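You operate a simulated robot arm through the tools that you are given. There is no shell and no other tool. Be economical: measure what you need, move in short steps, check, and stop when the job is done.

You are at the controls of a simulated robot arm. One attempt, no reset.

Task
Shut the feed valve, then bleed the air until the gauge reads zero.
Fine: bleed by the nozzle valve, shut it again, then turn the dial to 0.

The check looks at the end state, three seconds after you hand in, the way a careful person would. Anything else that was tipped, shoved, dropped, spilled or broken makes it a failure.

Robot
A 6-joint arm with a two-finger parallel gripper, fixed in place. Base frame: the origin is at the foot of the arm, x ahead of it, y to its left, z up. Lengths are in m, angles in degrees, forces in N, time in s.
With the tool pointing down near the work surface it reaches from about 0.24 to 0.64 m from the base axis. Its first joint turns from -66.0 to 66.0 degrees. Payload 2.7 kg.
The tool frame sits at the grasp point between the pads (the TCP): z along the fingers, y along the line on which they close. The tips reach 0.023 m beyond it. The gripper opens to 0.094 m. The fingers are 0.038 m wide and 0.01 m thick; the gripper's body (0.054 by 0.096 m) begins 0.039 m behind the TCP.
Orientation is told as [roll, pitch, yaw] about the base's x, y, z axes, in that order, counted from this pose: with the fingers straight down and closing along the base's y, the tool's x points along the base's -x, its y along +y and its z along -z.

Tools
- The arm moves only by the tool apply_moves. Its arguments are lists of equal length, an entry for each row: "slide": the shift along the base's x, y, z in m, a list of three; "rotation": the turn, a rotation vector about the base's x, y, z in degrees, a list of three. In form: {"slide": [[dx, dy, dz], ...], "rotation": [[wx, wy, wz], ...]}. A call has 1 to 12 rows; each row is the pose to reach, as a shift and turn from the pose commanded when the call began. "grip" is the finger opening in m, from 0 to 0.094, set as the call begins (left out, the last holds). Rows are played at 5 a second. More than 0.05 m and 8.6 degrees between two rows, or a gripper value outside its range, and nothing of the call is played. Where a pose cannot be reached the arm comes as near as it can. A force on the tool above 40 N (or 10 N above the force at the start of the call, whichever is more), or a blocked arm, ends the call early, and 0.2 s more pass. Each finger travels about 0.045 m/s and halts on what it meets, pressing with about 39 N; the grip force reading is that of the motor and also rises with nothing between the fingers. The clock runs only during rows and for 0.2 s after the last one: add rows that repeat a pose to give the fingers time. The reply holds the time, the measured pose of the TCP, the force on the tool along the base axes, the opening and the grip force, in the units named above and with some noise, and new pictures: "show" is both (left out), scene, wrist or none.
- Cameras (640 x 400 px; columns grow to the right, rows downward): "scene" is fixed at [0.0753, -0.4413, 1.4063]; the picture's right is [0.75, -0.66, 0.00], its down [-0.37, -0.43, -0.83] and it looks along [0.54, 0.62, -0.56] (base axes); focal length 326 px, centre (320, 200). "wrist" rides on the gripper at [0.086, 0.016, -0.074] in the tool frame; the picture's right is [-0.18, 0.98, 0.00], its down [-0.58, -0.11, -0.81] and it looks along [-0.79, -0.15, 0.59] (tool axes); focal length 243 px, centre (320, 200).
- point_at(camera, pixels): for up to 12 pixels [column, row] of the newest picture of that camera ("zoom" is the newest enlarged one), the place [x, y, z] in the base frame of the surface seen there, good to about 0.002 m, but the place of the scene camera against the robot may be out by one fixed shift of up to 0.012 m in any direction. The clock stands still meanwhile.
- close_up(camera, box): a new picture of the part [left, top, right, bottom] of that camera's present view, enlarged. The clock stands still meanwhile.
- hand_in(): hands the job in; it is judged then, once.

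Go step by step. Measure first, check grasps and placings, and put right what went wrong. The budget is 80 turns and 170 pictures, counting those below and the enlarged ones. Unless the task says otherwise, let go and move clear before handing in, and close with one line.

The tools are called by a JSON object that holds its "fn" and its "kwargs". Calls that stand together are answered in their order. apply_moves: Moves the arm, as the interface text tells. Its arguments: {"type":"object","properties":{"slide":{"type":"array","items":{"type":"array","items":{"type":"number"}}},"rotation":{"type":"array","items":{"type":"array","items":{"type":"number"}}},"grip":{"type":"number"},"show":{"type":"string","enum":["both","scene","wrist","none"]}},"required":["slide","rotation"]} The other tools are called the same way: point_at (camera, pixels) gives the place of the surface under pixels of a picture; close_up (camera, box) takes an enlarged picture of a part of a camera's view; hand_in () hands the job in.

At the start:

```text
t: 0.0
position: [0.3269, -0.0058, 1.1421]
tool_rot: [0.1, 0.0, 0.0]
ft_force: [0.1, -0.3, 0.9]
width: 0.0938
grasp_force: 0.1
```

scene: 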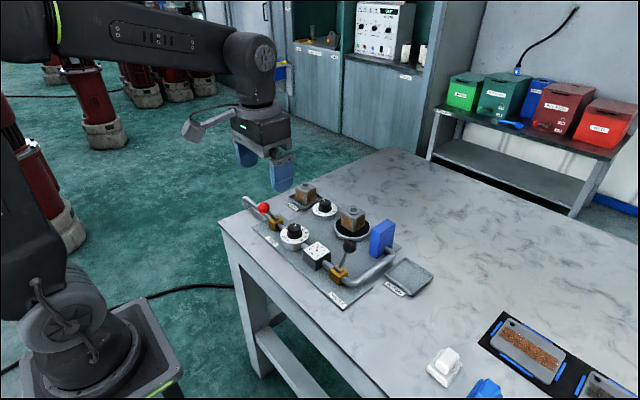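
wrist: 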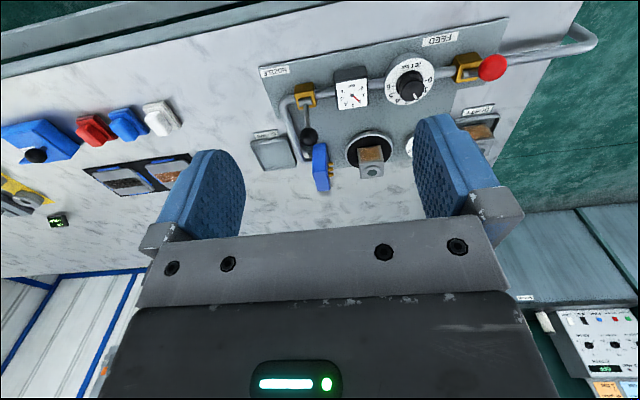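

The pictures show a panel with a feed valve (red knob, scene ~264,208), a dial (293,235), a gauge (317,253), and a nozzle valve (black ball lever, ~348,246). I'll take close-ups first.

{"fn": "close_up", "kwargs": {"camera": "scene", "box": [230, 170, 440, 310]}}

{"fn": "close_up", "kwargs": {"camera": "wrist", "box": [240, 20, 540, 200]}}

```text
2.86 times, centred on (335, 240) of scene
```

zoom: 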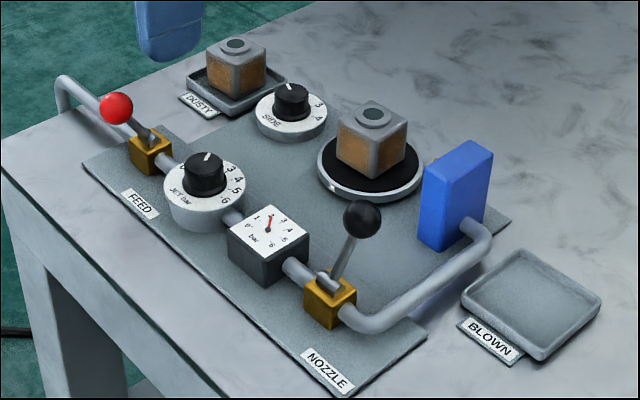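

```text
2.13 times, centred on (390, 110) of wrist
```

zoom: 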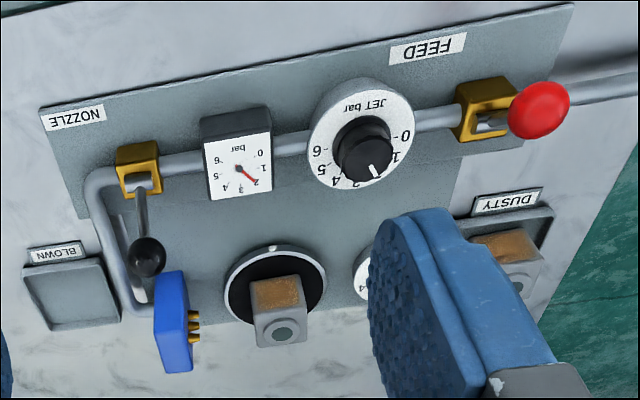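

The scene zoom shows the feed lever lying along its pipe (open), the nozzle lever across its pipe (shut), and the gauge at about 2. Next I'll measure the fittings, starting with the wrist camera because the scene camera may be shifted.

{"fn": "close_up", "kwargs": {"camera": "wrist", "box": [240, 20, 540, 200]}}

{"fn": "point_at", "kwargs": {"camera": "zoom", "pixels": [[540, 105], [485, 125], [478, 88], [140, 182], [146, 256], [143, 210], [136, 150], [362, 155], [376, 172], [240, 170], [175, 325], [280, 310]]}}

{"fn": "point_at", "kwargs": {"camera": "scene", "pixels": [[264, 207], [276, 216], [273, 220], [349, 245], [341, 268], [334, 276], [295, 227], [293, 240], [317, 250], [385, 230], [353, 213], [285, 228]]}}

```text
2.13 times, centred on (390, 110) of wrist
```

zoom: 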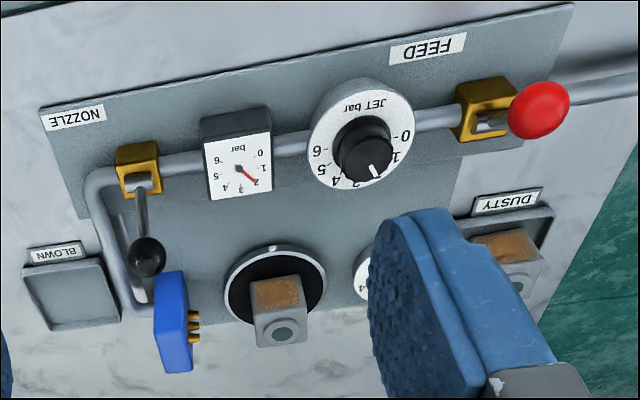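

```text
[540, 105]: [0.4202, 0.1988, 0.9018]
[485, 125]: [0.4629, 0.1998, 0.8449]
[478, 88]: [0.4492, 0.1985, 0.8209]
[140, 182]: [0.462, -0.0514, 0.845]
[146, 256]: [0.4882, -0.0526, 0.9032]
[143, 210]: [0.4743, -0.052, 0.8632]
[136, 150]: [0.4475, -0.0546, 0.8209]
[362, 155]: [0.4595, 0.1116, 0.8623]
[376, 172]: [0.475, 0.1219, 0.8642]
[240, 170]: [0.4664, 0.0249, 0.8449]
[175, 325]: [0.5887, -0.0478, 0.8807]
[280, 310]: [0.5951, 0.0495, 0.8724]
```

```text
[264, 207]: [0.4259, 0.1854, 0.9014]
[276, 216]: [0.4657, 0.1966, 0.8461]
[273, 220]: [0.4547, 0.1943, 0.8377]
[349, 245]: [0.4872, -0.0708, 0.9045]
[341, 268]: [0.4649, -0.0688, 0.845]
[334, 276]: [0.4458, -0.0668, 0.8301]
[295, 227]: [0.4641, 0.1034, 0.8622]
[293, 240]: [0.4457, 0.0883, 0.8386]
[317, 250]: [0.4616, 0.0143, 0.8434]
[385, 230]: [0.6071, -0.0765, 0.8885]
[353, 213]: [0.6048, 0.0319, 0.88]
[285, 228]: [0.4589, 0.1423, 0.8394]
```

The feed lever leans toward the robot and the nozzle lever leans away, both in the x-z plane. I need closer views to understand the hinge.

{"fn": "close_up", "kwargs": {"camera": "scene", "box": [245, 190, 305, 230]}}

{"fn": "close_up", "kwargs": {"camera": "scene", "box": [310, 230, 385, 295]}}

{"fn": "close_up", "kwargs": {"camera": "wrist", "box": [430, 40, 520, 100]}}

{"fn": "close_up", "kwargs": {"camera": "wrist", "box": [270, 65, 360, 165]}}

{"fn": "close_up", "kwargs": {"camera": "wrist", "box": [330, 50, 450, 125]}}

```text
10.00 times, centred on (275, 210) of scene
```

zoom: 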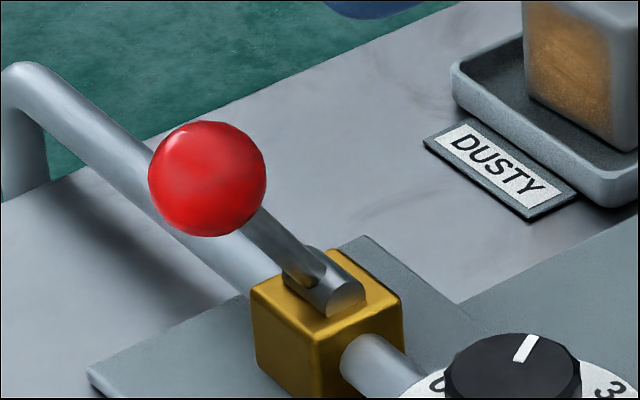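

```text
6.15 times, centred on (348, 262) of scene
```

zoom: 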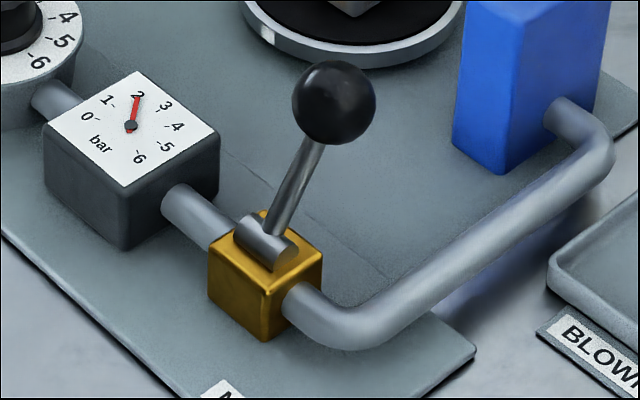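

```text
6.67 times, centred on (475, 70) of wrist
```

zoom: 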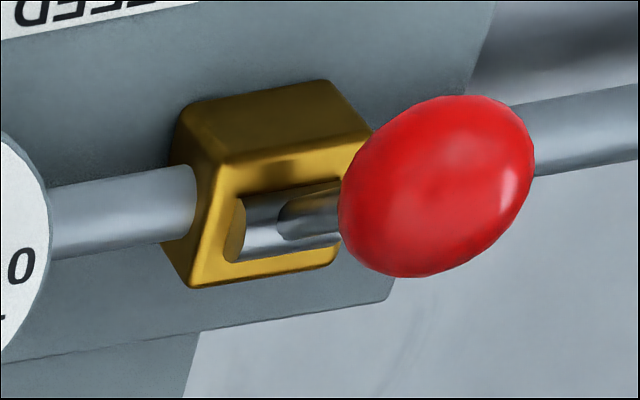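

```text
4.00 times, centred on (315, 115) of wrist
```

zoom: 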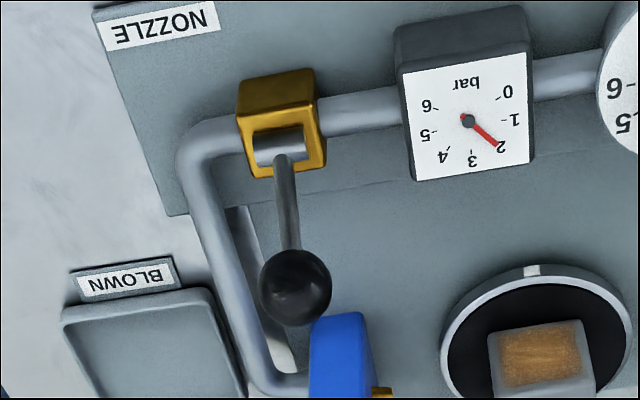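

```text
5.33 times, centred on (390, 88) of wrist
```

zoom: 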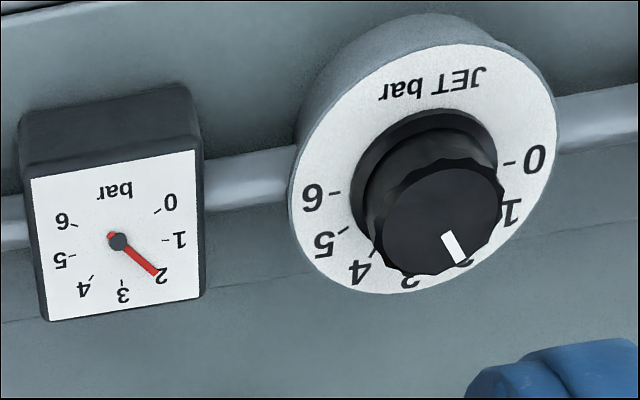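

Both levers hinge about y. The feed lever leans toward the robot (open, gauge about 2) and the nozzle lever leans away (shut), with ball centres near [0.426, 0.202, 0.893] and [0.496, -0.054, 0.893]. I'll turn the gripper so it closes along x and go above the feed ball.

{"fn": "apply_moves", "kwargs": {"slide": [[0.008, 0.017, -0.01], [0.016, 0.034, -0.02], [0.024, 0.051, -0.03], [0.032, 0.068, -0.04], [0.04, 0.085, -0.05], [0.048, 0.102, -0.06], [0.056, 0.119, -0.07], [0.064, 0.136, -0.08], [0.072, 0.153, -0.09], [0.08, 0.17, -0.1], [0.09, 0.19, -0.12], [0.099, 0.208, -0.14]], "rotation": [[0, 0, -7.5], [0, 0, -15], [0, 0, -22.5], [0, 0, -30], [0, 0, -37.5], [0, 0, -45], [0, 0, -52.5], [0, 0, -60], [0, 0, -67.5], [0, 0, -75], [0, 0, -82.5], [0, 0, -90]], "grip": 0.05}}

```text
t: 2.6
position: [0.426, 0.2037, 1.0034]
tool_rot: [0.0, 0.0, -90.1]
ft_force: [-0.1, -0.2, -0.1]
width: 0.0499
grasp_force: 0.1
```

scene: 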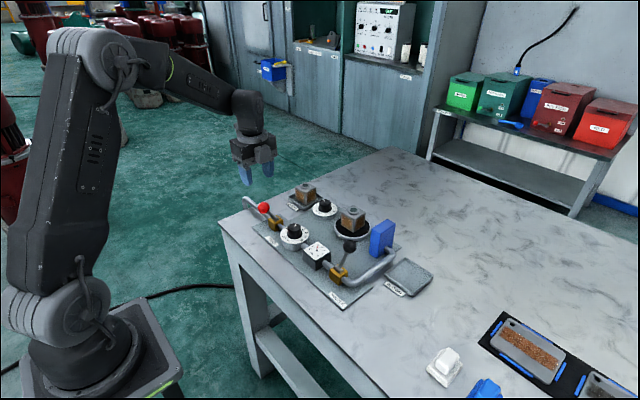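
wrist: 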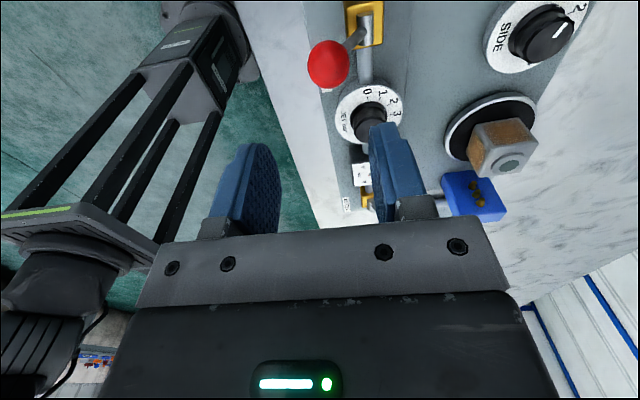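

The wrist view shows the red ball at (328,63), so I'll check its position from here.

{"fn": "point_at", "kwargs": {"camera": "wrist", "pixels": [[328, 63], [312, 63], [345, 63], [328, 84], [360, 36], [368, 112]]}}

```text
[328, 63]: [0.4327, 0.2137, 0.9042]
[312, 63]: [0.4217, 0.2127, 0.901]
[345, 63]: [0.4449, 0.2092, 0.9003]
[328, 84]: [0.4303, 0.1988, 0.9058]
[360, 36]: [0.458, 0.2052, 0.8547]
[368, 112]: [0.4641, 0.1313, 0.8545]
```

The ball centre is about [0.431, 0.205, 0.891] with a radius near 0.014. I'll lower the open fingers so they straddle it.

{"fn": "apply_moves", "kwargs": {"slide": [[0.003, 0.001, -0.03], [0.003, 0.001, -0.06], [0.003, 0.001, -0.08], [0.003, 0.001, -0.097]], "rotation": [[0, 0, 0], [0, 0, 0], [0, 0, 0], [0, 0, 0]]}}

{"fn": "close_up", "kwargs": {"camera": "scene", "box": [230, 160, 350, 240]}}

```text
t: 3.6
position: [0.4284, 0.2057, 0.9065]
tool_rot: [0.0, -0.1, -90.0]
ft_force: [-0.5, 0.8, -0.4]
width: 0.0502
grasp_force: 0.0
```

scene: 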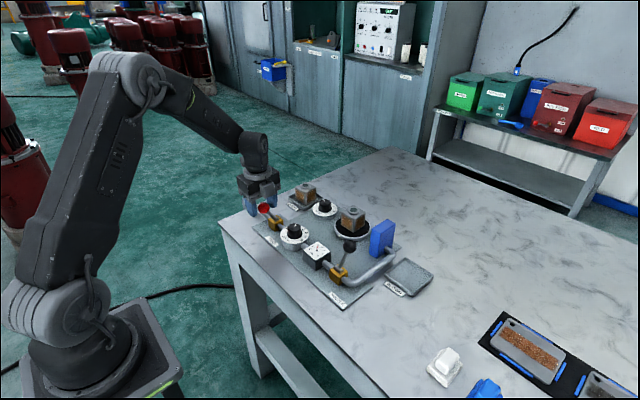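
wrist: 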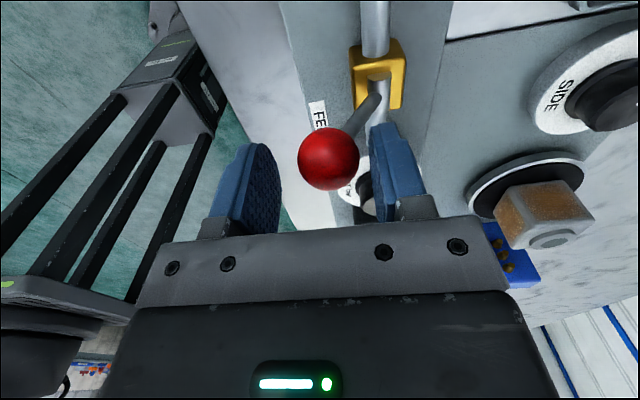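

```text
5.00 times, centred on (290, 200) of scene
```

zoom: 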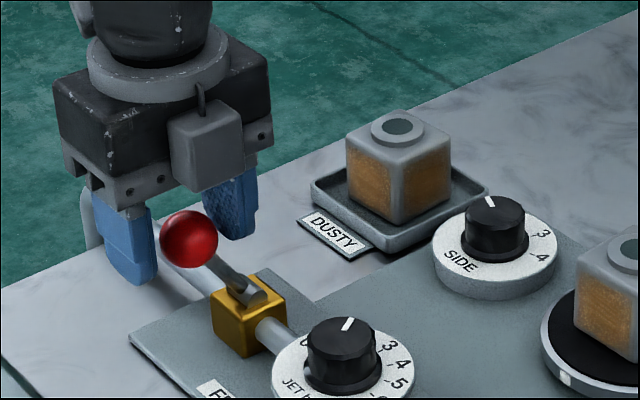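

The ball now sits at wrist (328,158); I'll check how it lines up with the fingers in y.

{"fn": "point_at", "kwargs": {"camera": "wrist", "pixels": [[328, 158], [328, 135], [328, 184], [258, 215], [380, 135], [400, 190]]}}

```text
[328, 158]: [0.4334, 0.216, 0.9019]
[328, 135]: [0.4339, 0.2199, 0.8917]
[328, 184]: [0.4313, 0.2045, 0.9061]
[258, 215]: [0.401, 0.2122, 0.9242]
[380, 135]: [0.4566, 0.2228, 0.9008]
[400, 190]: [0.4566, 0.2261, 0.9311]
```

The ball is centred between the pads. I'll check how close the dusty block is before sweeping +x.

{"fn": "point_at", "kwargs": {"camera": "scene", "pixels": [[308, 186], [300, 192], [300, 205], [307, 199], [295, 207], [384, 235], [374, 232], [396, 222]]}}

{"fn": "apply_moves", "kwargs": {"slide": [[0.012, 0, 0], [0.024, 0, 0.003], [0.036, 0, 0.004], [0.048, 0, 0.004]], "rotation": [[0, 0, 0], [0, 0, 0], [0, 0, 0], [0, 0, 0]]}}

```text
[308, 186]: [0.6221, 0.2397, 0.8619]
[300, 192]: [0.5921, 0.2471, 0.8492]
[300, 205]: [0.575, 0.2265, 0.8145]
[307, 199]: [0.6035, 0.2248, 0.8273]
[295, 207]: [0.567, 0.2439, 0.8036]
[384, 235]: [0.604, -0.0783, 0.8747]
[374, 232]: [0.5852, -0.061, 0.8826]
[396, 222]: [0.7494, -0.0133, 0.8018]
```

```text
t: 4.6
position: [0.4753, 0.2049, 0.9096]
tool_rot: [0.1, 0.0, -90.0]
ft_force: [-0.1, 0.0, -1.0]
width: 0.05
grasp_force: 0.0
```

scene: 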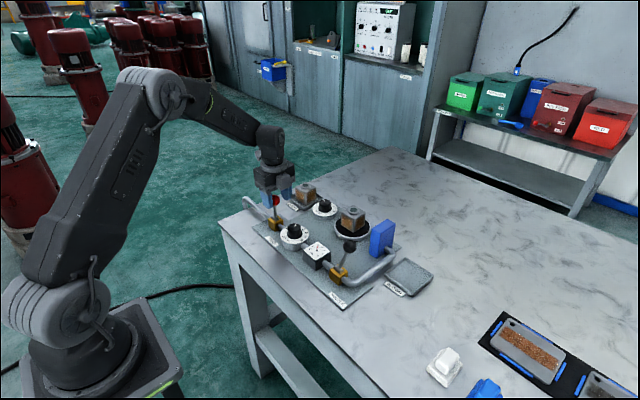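
wrist: 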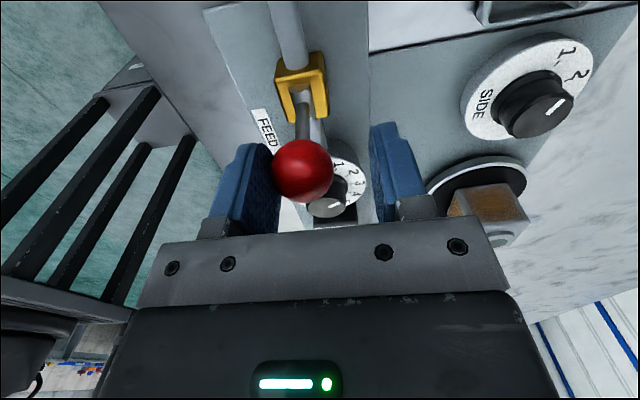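

The lever is moving easily and has come about upright, so I'll keep sweeping. The dusty tray starts at x≈0.565 and is low, so it's clear.

{"fn": "apply_moves", "kwargs": {"slide": [[0.01, 0, 0], [0.02, 0, -0.002], [0.028, 0, -0.004], [0.034, 0, -0.005], [0.034, 0, -0.005]], "rotation": [[0, 0, 0], [0, 0, 0], [0, 0, 0], [0, 0, 0], [0, 0, 0]]}}

```text
t: 5.8
position: [0.5102, 0.2051, 0.9034]
tool_rot: [-0.1, -0.1, -89.9]
ft_force: [-9.9, 0.3, 1.7]
width: 0.0539
grasp_force: 4.6
```

scene: 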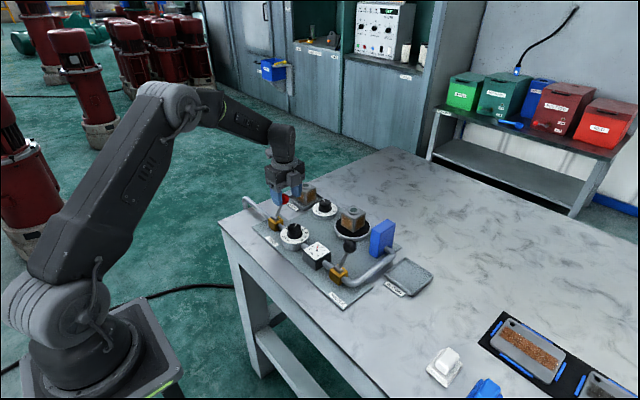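
wrist: 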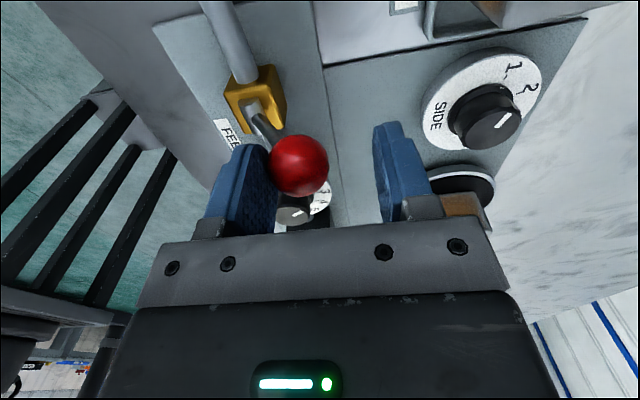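

A 9.9 N push-back shows the feed lever is at its far stop. I'll ease off, rise, and look.

{"fn": "apply_moves", "kwargs": {"slide": [[-0.01, 0, 0], [-0.01, 0, 0.04], [-0.01, 0, 0.08], [-0.01, -0.04, 0.1], [-0.01, -0.09, 0.1], [-0.012, -0.14, 0.1], [-0.012, -0.19, 0.1], [-0.014, -0.23, 0.1], [-0.014, -0.259, 0.1]], "rotation": [[0, 0, 0], [0, 0, 0], [0, 0, 0], [0, 0, 0], [0, 0, 0], [0, 0, 0], [0, 0, 0], [0, 0, 0], [0, 0, 0]]}}

{"fn": "close_up", "kwargs": {"camera": "scene", "box": [230, 170, 440, 310]}}

```text
t: 7.8
position: [0.4946, -0.0549, 1.0031]
tool_rot: [-0.1, -0.1, -89.9]
ft_force: [-0.1, 0.2, 0.2]
width: 0.0498
grasp_force: 0.1
```

scene: 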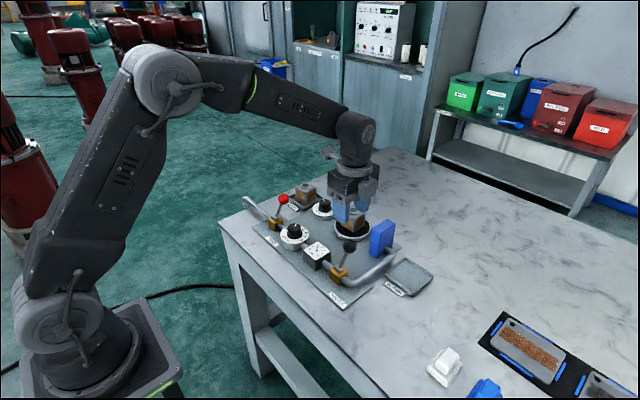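
wrist: 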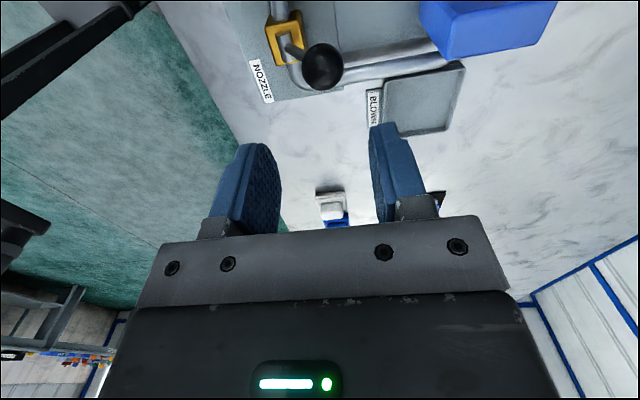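

```text
2.86 times, centred on (335, 240) of scene
```

zoom: 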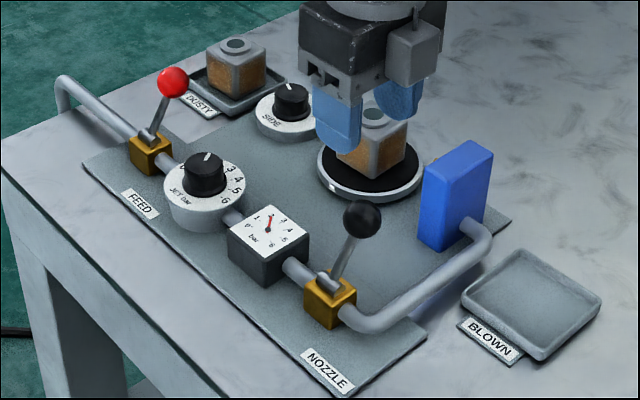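

The feed lever now leans the same way as the nozzle lever, which is the shut position. Next I'll measure the nozzle ball at wrist (322,67) and the blue block's near edge.

{"fn": "point_at", "kwargs": {"camera": "wrist", "pixels": [[322, 67], [304, 67], [340, 67], [322, 86], [450, 50], [430, 15], [540, 30], [440, 63]]}}

```text
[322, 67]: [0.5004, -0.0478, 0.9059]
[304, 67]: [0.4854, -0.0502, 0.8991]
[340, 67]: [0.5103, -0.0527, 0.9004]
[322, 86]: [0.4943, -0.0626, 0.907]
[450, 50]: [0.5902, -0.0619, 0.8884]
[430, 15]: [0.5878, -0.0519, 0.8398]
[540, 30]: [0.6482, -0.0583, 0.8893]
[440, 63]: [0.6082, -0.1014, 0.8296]
```

The ball centre is about [0.498, -0.055, 0.892] and the blue block starts at x=0.588, so there's room. I'll lower to straddle the ball.

{"fn": "apply_moves", "kwargs": {"slide": [[0.004, 0, -0.03], [0.004, 0, -0.06], [0.004, 0, -0.08], [0.004, 0, -0.096]], "rotation": [[0, 0, 0], [0, 0, 0], [0, 0, 0], [0, 0, 0]], "show": "wrist"}}

```text
t: 8.8
position: [0.5008, -0.0548, 0.9079]
tool_rot: [0.0, 0.0, -90.1]
ft_force: [-0.8, -0.4, 0.6]
width: 0.05
grasp_force: 0.1
```

wrist: 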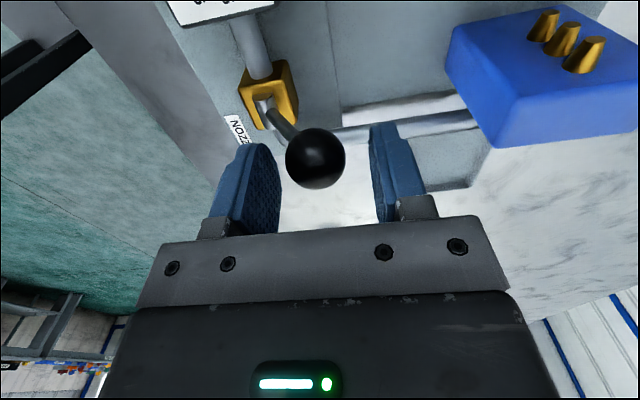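

The ball is between the pads, so I'll pull the lever toward the robot to open the nozzle.

{"fn": "apply_moves", "kwargs": {"slide": [[-0.012, 0, 0], [-0.024, 0, 0.003], [-0.036, 0, 0.004], [-0.048, 0, 0.004], [-0.058, 0, 0.003], [-0.068, 0, 0.001], [-0.076, 0, 0], [-0.081, 0, -0.001]], "rotation": [[0, 0, 0], [0, 0, 0], [0, 0, 0], [0, 0, 0], [0, 0, 0], [0, 0, 0], [0, 0, 0], [0, 0, 0]]}}

{"fn": "close_up", "kwargs": {"camera": "scene", "box": [230, 170, 440, 310]}}

```text
t: 10.6
position: [0.4202, -0.0543, 0.908]
tool_rot: [0.3, 0.0, -89.8]
ft_force: [8.9, 0.9, -2.9]
width: 0.0539
grasp_force: 5.0
```

scene: 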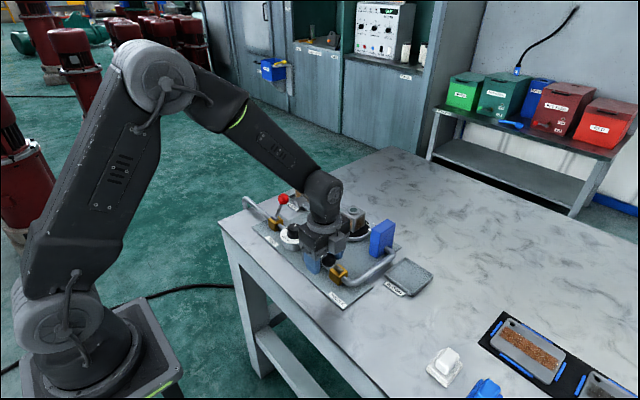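
wrist: 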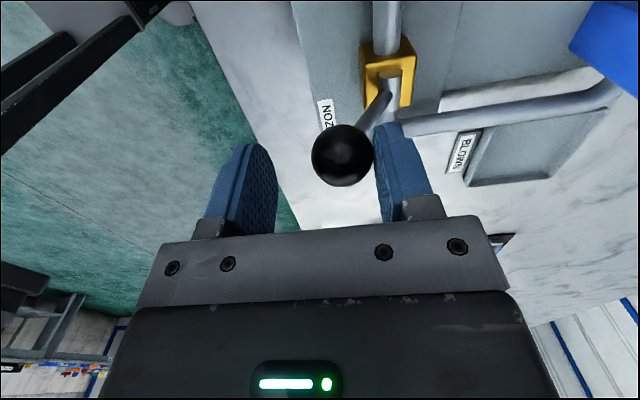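

```text
2.86 times, centred on (335, 240) of scene
```

zoom: 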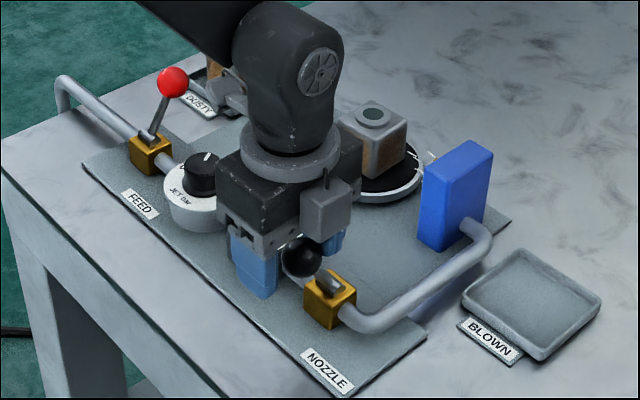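

The nozzle lever is at its near stop (8.9 N) and air is jetting. I'll ease off, rise, and move back over the earlier spot, where the gauge was visible.

{"fn": "apply_moves", "kwargs": {"slide": [[0.01, 0, 0], [0.01, 0, 0.04], [0.01, 0, 0.08], [0.03, 0, 0.095], [0.075, 0, 0.095]], "rotation": [[0, 0, 0], [0, 0, 0], [0, 0, 0], [0, 0, 0], [0, 0, 0]], "show": "none"}}

{"fn": "close_up", "kwargs": {"camera": "scene", "box": [230, 170, 440, 310]}}

{"fn": "close_up", "kwargs": {"camera": "scene", "box": [280, 220, 370, 280]}}

```text
t: 11.8
position: [0.495, -0.0544, 1.0034]
tool_rot: [-0.1, 0.1, -89.9]
ft_force: [0.0, -0.5, -0.7]
width: 0.0502
grasp_force: 0.1
```

```text
2.86 times, centred on (335, 240) of scene
```

zoom: 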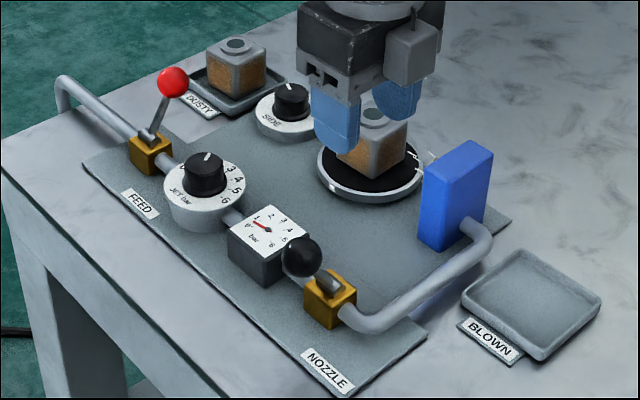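

```text
6.67 times, centred on (325, 250) of scene
```

zoom: 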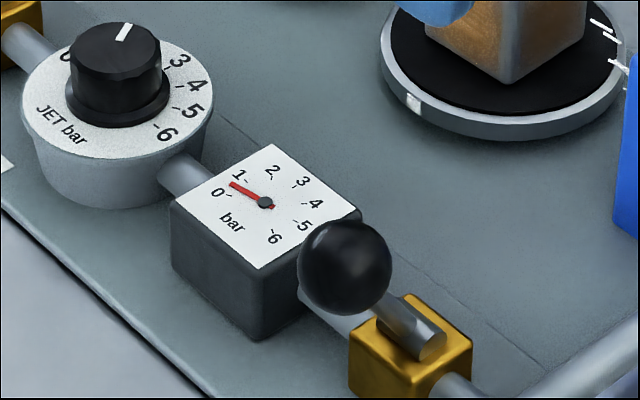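

The gauge is falling (about 0.8), which confirms the feed is shut. I'll wait 2.5 s.

{"fn": "apply_moves", "kwargs": {"slide": [[0, 0, 0], [0, 0, 0], [0, 0, 0], [0, 0, 0], [0, 0, 0], [0, 0, 0], [0, 0, 0], [0, 0, 0], [0, 0, 0], [0, 0, 0], [0, 0, 0], [0, 0, 0]], "rotation": [[0, 0, 0], [0, 0, 0], [0, 0, 0], [0, 0, 0], [0, 0, 0], [0, 0, 0], [0, 0, 0], [0, 0, 0], [0, 0, 0], [0, 0, 0], [0, 0, 0], [0, 0, 0]], "show": "none"}}

{"fn": "close_up", "kwargs": {"camera": "scene", "box": [280, 220, 370, 280]}}

```text
t: 14.4
position: [0.4948, -0.0541, 1.0036]
tool_rot: [0.0, 0.1, -89.9]
ft_force: [-0.5, 0.6, 0.1]
width: 0.0497
grasp_force: 0.0
```

```text
6.67 times, centred on (325, 250) of scene
```

zoom: 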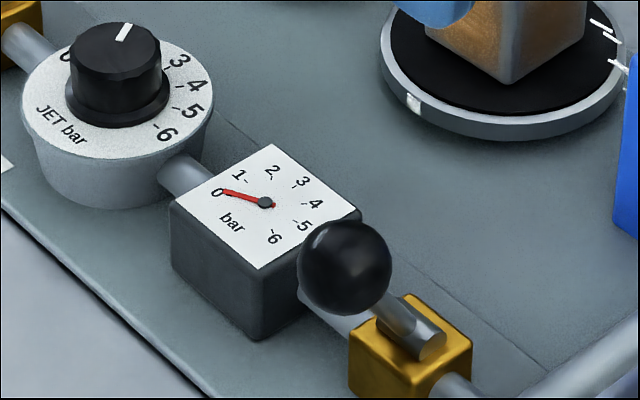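

The needle is nearly at 0 but the jet streaks are still there. I'll wait another 5 s.

{"fn": "apply_moves", "kwargs": {"slide": [[0, 0, 0], [0, 0, 0], [0, 0, 0], [0, 0, 0], [0, 0, 0], [0, 0, 0], [0, 0, 0], [0, 0, 0], [0, 0, 0], [0, 0, 0], [0, 0, 0], [0, 0, 0]], "rotation": [[0, 0, 0], [0, 0, 0], [0, 0, 0], [0, 0, 0], [0, 0, 0], [0, 0, 0], [0, 0, 0], [0, 0, 0], [0, 0, 0], [0, 0, 0], [0, 0, 0], [0, 0, 0]], "show": "none"}}

{"fn": "apply_moves", "kwargs": {"slide": [[0, 0, 0], [0, 0, 0], [0, 0, 0], [0, 0, 0], [0, 0, 0], [0, 0, 0], [0, 0, 0], [0, 0, 0], [0, 0, 0], [0, 0, 0], [0, 0, 0], [0, 0, 0]], "rotation": [[0, 0, 0], [0, 0, 0], [0, 0, 0], [0, 0, 0], [0, 0, 0], [0, 0, 0], [0, 0, 0], [0, 0, 0], [0, 0, 0], [0, 0, 0], [0, 0, 0], [0, 0, 0]], "show": "none"}}

{"fn": "close_up", "kwargs": {"camera": "scene", "box": [280, 220, 370, 280]}}

```text
t: 17.0
position: [0.4949, -0.0547, 1.0028]
tool_rot: [0.0, -0.1, -90.1]
ft_force: [-0.3, 0.0, -1.0]
width: 0.0503
grasp_force: 0.0
```

```text
t: 19.6
position: [0.4952, -0.0548, 1.0025]
tool_rot: [-0.1, 0.0, -90.0]
ft_force: [0.7, -0.9, -0.3]
width: 0.0502
grasp_force: 0.1
```

```text
6.67 times, centred on (325, 250) of scene
```

zoom: 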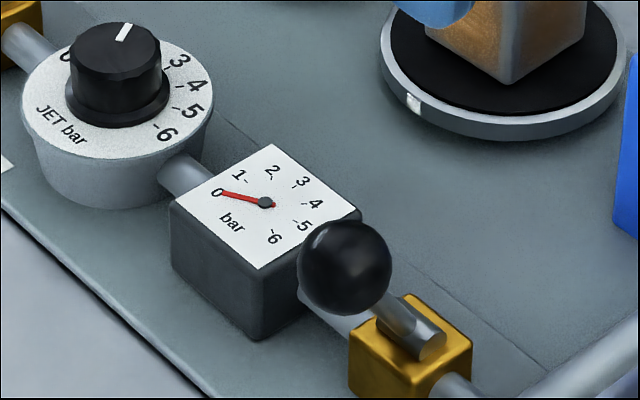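

The gauge reads 0 and the streaks are gone. Now I'll shut the nozzle the same way I shut the feed: straddle the ball at x≈0.43 and sweep +x.

{"fn": "apply_moves", "kwargs": {"slide": [[-0.035, 0, 0], [-0.066, 0, 0], [-0.066, 0, -0.03], [-0.066, 0, -0.06], [-0.066, 0, -0.08], [-0.066, 0, -0.096]], "rotation": [[0, 0, 0], [0, 0, 0], [0, 0, 0], [0, 0, 0], [0, 0, 0], [0, 0, 0]], "show": "wrist"}}

```text
t: 21.0
position: [0.4291, -0.0549, 0.9075]
tool_rot: [0.2, 0.0, -90.0]
ft_force: [0.7, -0.6, -0.3]
width: 0.0504
grasp_force: 0.0
```

wrist: 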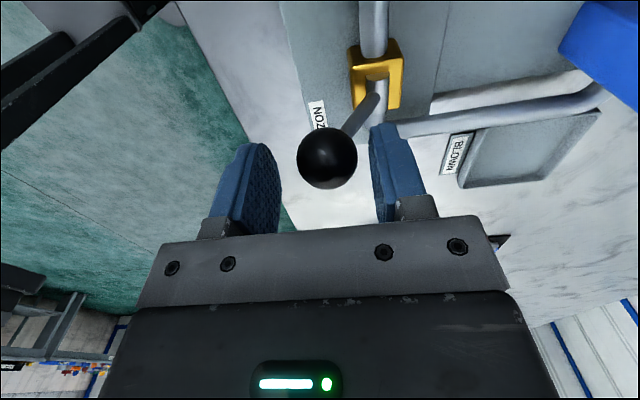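

The ball is straddled. I'll sweep to the far stop, back off, and rise.

{"fn": "apply_moves", "kwargs": {"slide": [[0.012, 0, 0], [0.024, 0, 0.003], [0.036, 0, 0.004], [0.048, 0, 0.004], [0.058, 0, 0.003], [0.068, 0, 0.001], [0.076, 0, -0.001], [0.081, 0, -0.002], [0.081, 0, -0.002]], "rotation": [[0, 0, 0], [0, 0, 0], [0, 0, 0], [0, 0, 0], [0, 0, 0], [0, 0, 0], [0, 0, 0], [0, 0, 0], [0, 0, 0]], "show": "none"}}

{"fn": "apply_moves", "kwargs": {"slide": [[-0.01, 0, 0], [-0.01, 0, 0.04], [-0.01, 0, 0.08], [-0.01, 0, 0.12], [0, 0.04, 0.14], [0, 0.06, 0.15]], "rotation": [[0, 0, 0], [0, 0, 0], [0, 0, 0], [0, 0, 0], [0, 0, 0], [0, 0, 0]]}}

{"fn": "close_up", "kwargs": {"camera": "scene", "box": [230, 170, 440, 310]}}

{"fn": "close_up", "kwargs": {"camera": "scene", "box": [270, 210, 330, 260]}}

```text
t: 23.0
position: [0.5078, -0.0544, 0.9051]
tool_rot: [-0.1, -0.1, -89.9]
ft_force: [-7.1, 0.1, 2.3]
width: 0.0532
grasp_force: 4.1
```

```text
t: 24.4
position: [0.5084, 0.0065, 1.0539]
tool_rot: [0.0, 0.0, -90.0]
ft_force: [0.6, 0.4, 0.6]
width: 0.0499
grasp_force: 0.0
```

scene: 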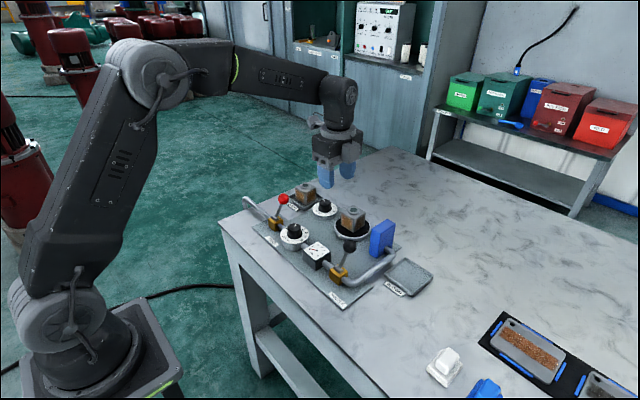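
wrist: 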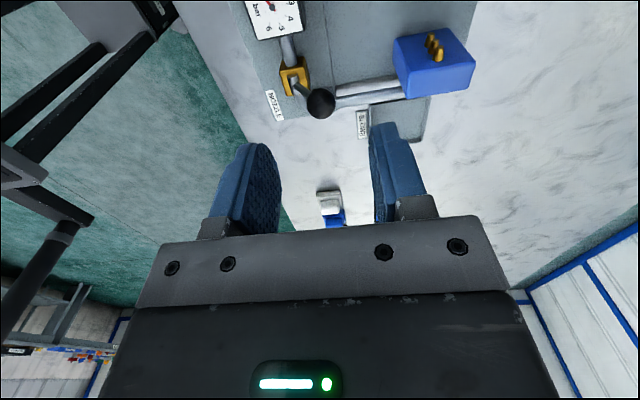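

```text
2.86 times, centred on (335, 240) of scene
```

zoom: 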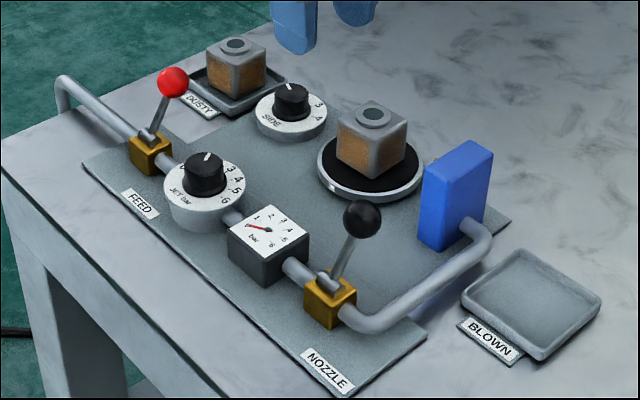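

```text
8.00 times, centred on (300, 235) of scene
```

zoom: 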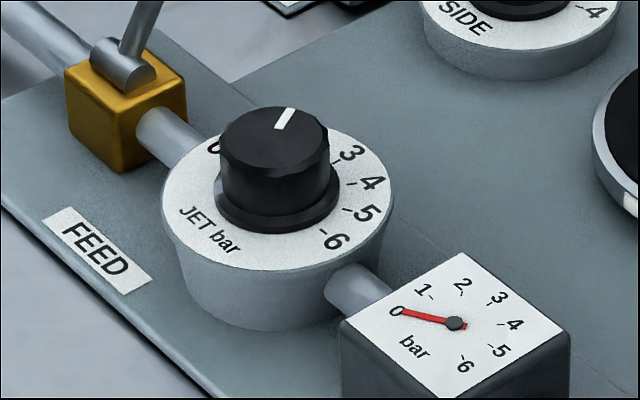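

Both levers are shut and the gauge reads 0. Now for the jet dial, which must go from 2 to 0; I'll move so the wrist camera can see it.

{"fn": "apply_moves", "kwargs": {"slide": [[-0.01, 0.04, 0], [-0.02, 0.08, 0], [-0.03, 0.12, 0], [-0.045, 0.15, 0]], "rotation": [[0, 0, 0], [0, 0, 0], [0, 0, 0], [0, 0, 0]], "show": "wrist"}}

{"fn": "close_up", "kwargs": {"camera": "wrist", "box": [260, 20, 420, 120]}}

```text
t: 25.4
position: [0.4632, 0.1568, 1.0542]
tool_rot: [0.1, 0.0, -90.0]
ft_force: [0.2, 0.1, 0.6]
width: 0.0499
grasp_force: 0.1
```

wrist: 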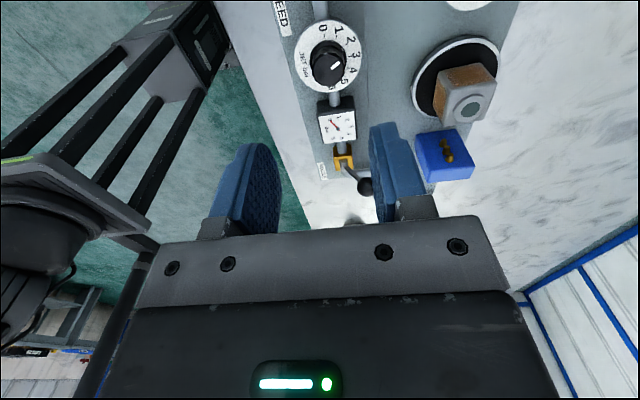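

```text
4.00 times, centred on (340, 70) of wrist
```

zoom: 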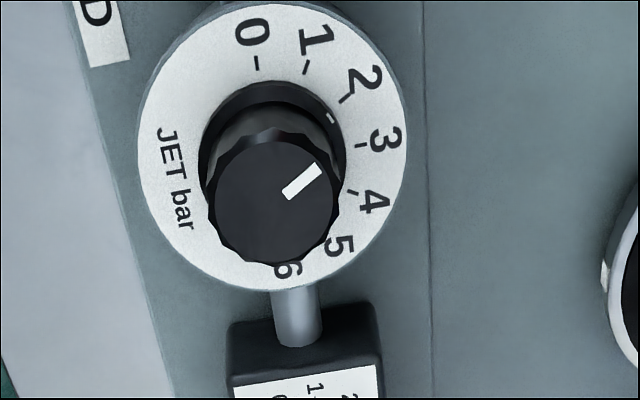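

I'll measure the ticks, the pointer line and the knob outline.

{"fn": "point_at", "kwargs": {"camera": "zoom", "pixels": [[257, 62], [307, 67], [345, 98], [362, 145], [352, 191], [288, 194], [319, 167], [213, 195], [335, 200], [275, 258], [272, 142], [331, 118]]}}

```text
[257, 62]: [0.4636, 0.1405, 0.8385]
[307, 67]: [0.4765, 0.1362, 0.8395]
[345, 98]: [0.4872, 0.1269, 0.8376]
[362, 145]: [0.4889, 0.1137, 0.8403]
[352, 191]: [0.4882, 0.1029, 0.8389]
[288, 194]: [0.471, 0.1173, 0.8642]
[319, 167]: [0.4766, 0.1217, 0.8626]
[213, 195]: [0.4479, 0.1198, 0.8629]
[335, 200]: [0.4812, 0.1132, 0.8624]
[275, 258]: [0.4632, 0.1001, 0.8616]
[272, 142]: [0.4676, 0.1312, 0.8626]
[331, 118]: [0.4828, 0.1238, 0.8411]
```

The ticks are 30° apart: 0 is at 90° (+y) and the pointer is at about 28–30°, on 2. The knob centre is about [0.464, 0.115], top at 0.863. I'll turn the gripper by +30° to keep the camera clear of the feed ball, then lower over the knob.

{"fn": "apply_moves", "kwargs": {"slide": [[0, -0.01, 0], [0, -0.02, 0], [0.001, -0.03, 0], [0.001, -0.042, 0], [0.001, -0.042, -0.04], [0.001, -0.042, -0.08], [0.001, -0.042, -0.12], [0.001, -0.042, -0.15]], "rotation": [[0, 0, 7.5], [0, 0, 15], [0, 0, 22.5], [0, 0, 30], [0, 0, 30], [0, 0, 30], [0, 0, 30], [0, 0, 30]], "grip": 0.055}}

{"fn": "close_up", "kwargs": {"camera": "scene", "box": [240, 170, 345, 250]}}

```text
t: 27.2
position: [0.4649, 0.1145, 0.9021]
tool_rot: [0.0, 0.0, -60.0]
ft_force: [0.3, -0.2, -0.1]
width: 0.055
grasp_force: 0.1
```

scene: 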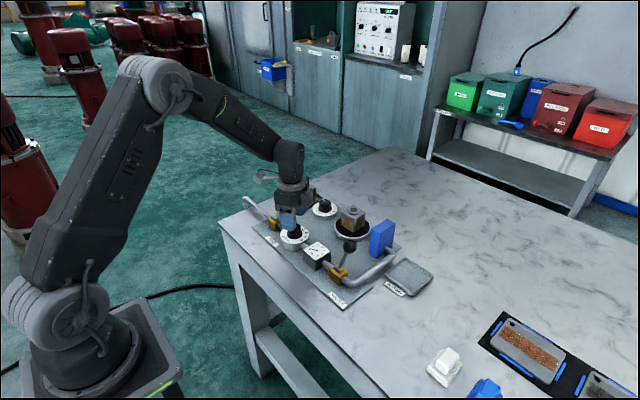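
wrist: 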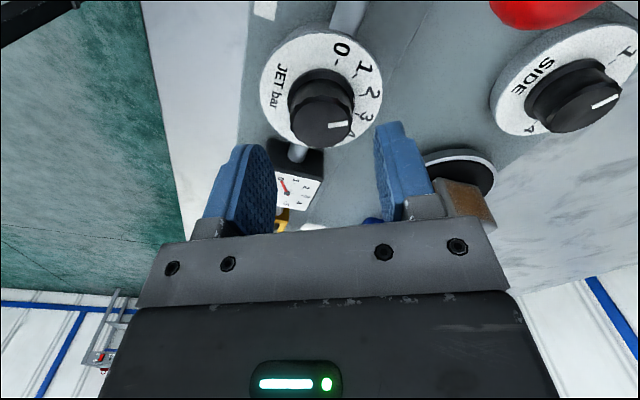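

```text
5.00 times, centred on (292, 210) of scene
```

zoom: 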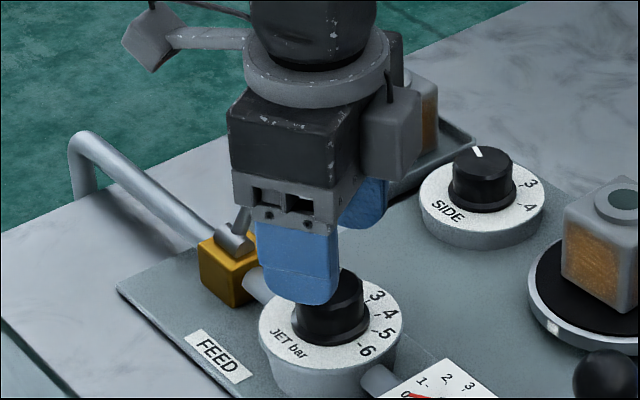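

The alignment looks right and the camera sits well above the levers. I'll lower to the knob and close.

{"fn": "apply_moves", "kwargs": {"slide": [[0, 0, -0.015], [0, 0, -0.03]], "rotation": [[0, 0, 0], [0, 0, 0]]}}

{"fn": "close_up", "kwargs": {"camera": "scene", "box": [240, 170, 345, 250]}}

```text
t: 27.8
position: [0.4648, 0.1129, 0.8731]
tool_rot: [0.0, 0.0, -60.1]
ft_force: [0.2, 0.0, 0.2]
width: 0.0548
grasp_force: 0.1
```

scene: 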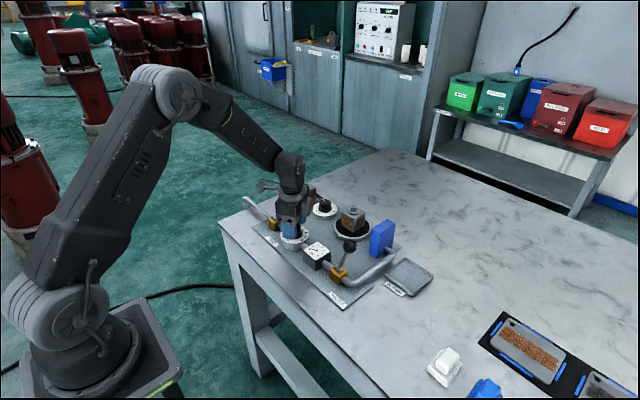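
wrist: 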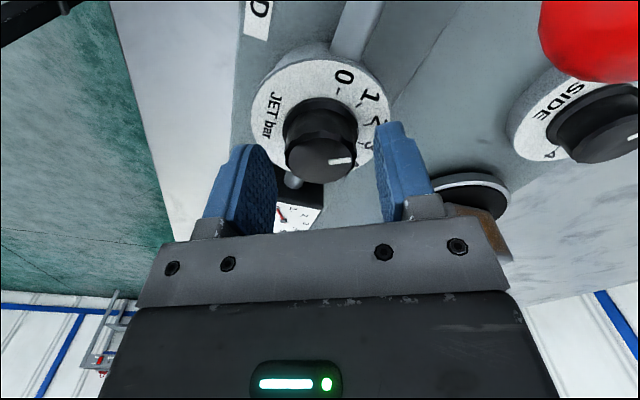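

```text
5.00 times, centred on (292, 210) of scene
```

zoom: 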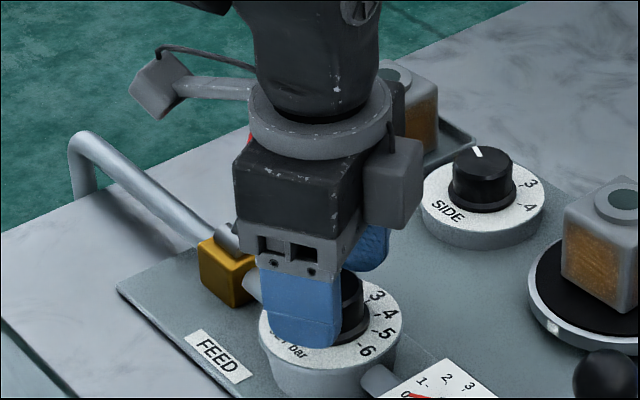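

The knob sits between the pads at wrist (320,150). I'll close on it.

{"fn": "apply_moves", "kwargs": {"slide": [[0, 0, 0], [0, 0, 0], [0, 0, 0], [0, 0, 0]], "rotation": [[0, 0, 0], [0, 0, 0], [0, 0, 0], [0, 0, 0]], "grip": 0.02, "show": "wrist"}}

```text
t: 28.8
position: [0.4662, 0.1149, 0.8737]
tool_rot: [0.1, 0.0, -60.1]
ft_force: [5.9, 2.0, -5.9]
width: 0.0354
grasp_force: 45.0
```

wrist: 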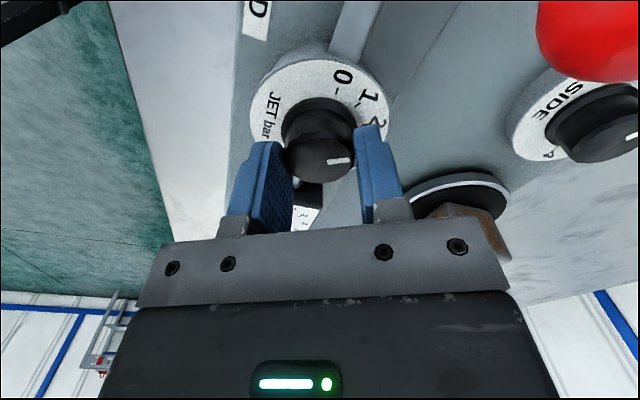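

The knob is gripped (width 0.035) with a small side load. I'll turn it +60°, shifting about 1 mm to relieve the load.

{"fn": "apply_moves", "kwargs": {"slide": [[0.001, 0.0005, 0], [0.001, 0.0005, 0], [0.001, 0.0005, 0], [0.001, 0.0005, 0], [0.001, 0.0005, 0], [0.001, 0.0005, 0], [0.001, 0.0005, 0], [0.001, 0.0005, 0], [0.001, 0.0005, 0], [0.001, 0.0005, 0]], "rotation": [[0, 0, 6], [0, 0, 12], [0, 0, 18], [0, 0, 24], [0, 0, 30], [0, 0, 36], [0, 0, 42], [0, 0, 48], [0, 0, 54], [0, 0, 60]]}}

{"fn": "close_up", "kwargs": {"camera": "wrist", "box": [220, 40, 420, 200]}}

```text
t: 31.0
position: [0.4653, 0.1156, 0.8743]
tool_rot: [0.2, 0.1, 0.3]
ft_force: [4.7, 3.7, -8.9]
width: 0.0357
grasp_force: 45.1
```

scene: 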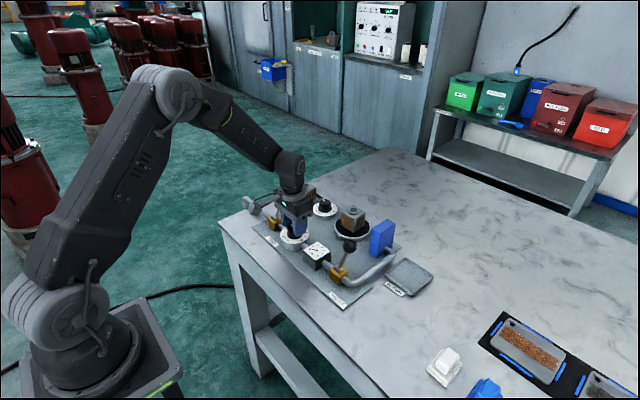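
wrist: 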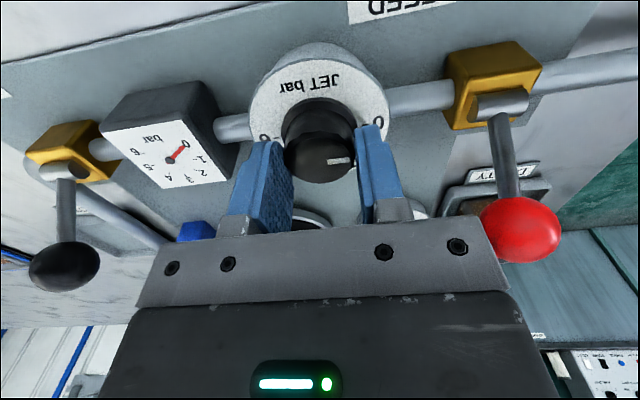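

```text
2.50 times, centred on (320, 120) of wrist
```

zoom: 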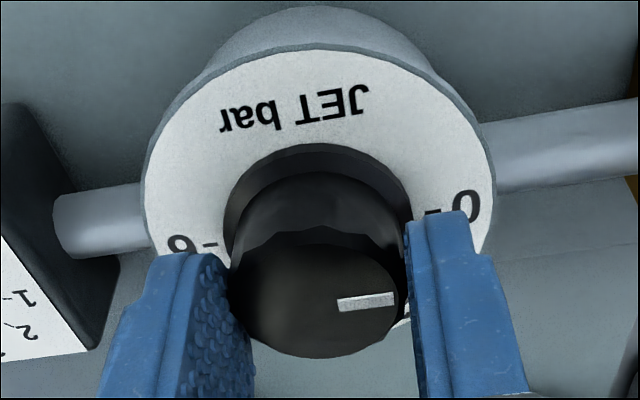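

The pointer turned with the gripper toward 0. I'll let go, rise, and check.

{"fn": "apply_moves", "kwargs": {"slide": [[0, 0, 0], [0, 0, 0], [0, 0, 0.02], [0, 0, 0.06], [-0.02, 0, 0.1], [-0.05, 0, 0.13], [-0.08, 0, 0.16]], "rotation": [[0, 0, 0], [0, 0, 0], [0, 0, 0], [0, 0, 0], [0, 0, 0], [0, 0, 0], [0, 0, 0]], "grip": 0.055}}

{"fn": "close_up", "kwargs": {"camera": "scene", "box": [230, 170, 440, 310]}}

{"fn": "close_up", "kwargs": {"camera": "wrist", "box": [250, 20, 410, 120]}}

```text
t: 32.6
position: [0.3868, 0.1141, 1.034]
tool_rot: [-0.1, 0.0, 0.0]
ft_force: [-0.5, 0.8, 0.1]
width: 0.055
grasp_force: 0.0
```

scene: 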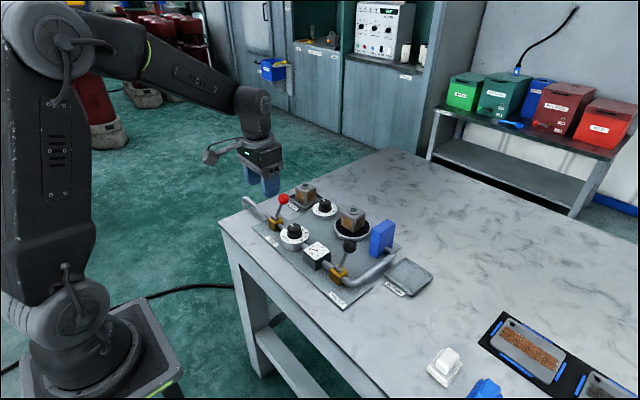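
wrist: 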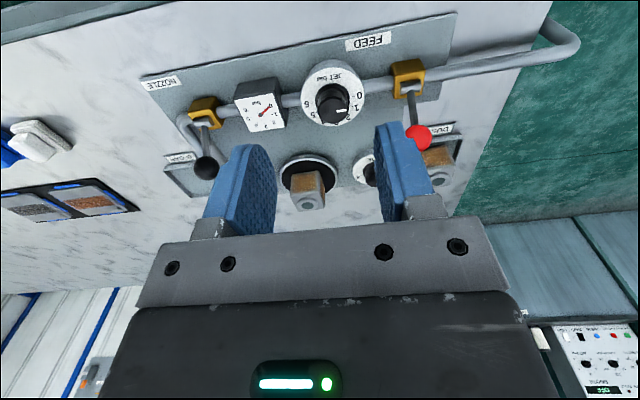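

```text
2.86 times, centred on (335, 240) of scene
```

zoom: 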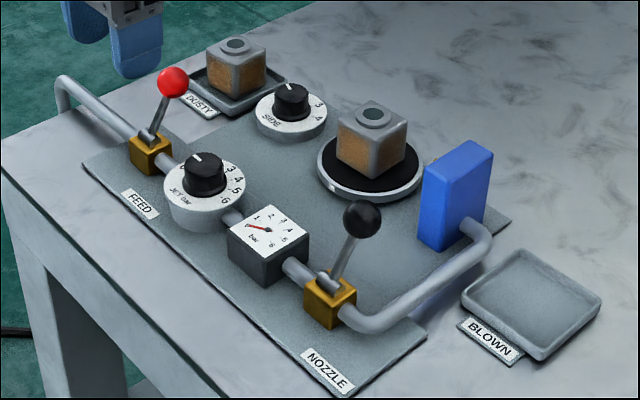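

```text
4.00 times, centred on (330, 70) of wrist
```

zoom: 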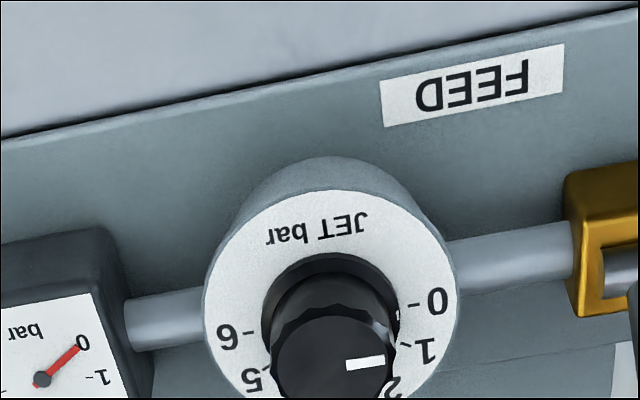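

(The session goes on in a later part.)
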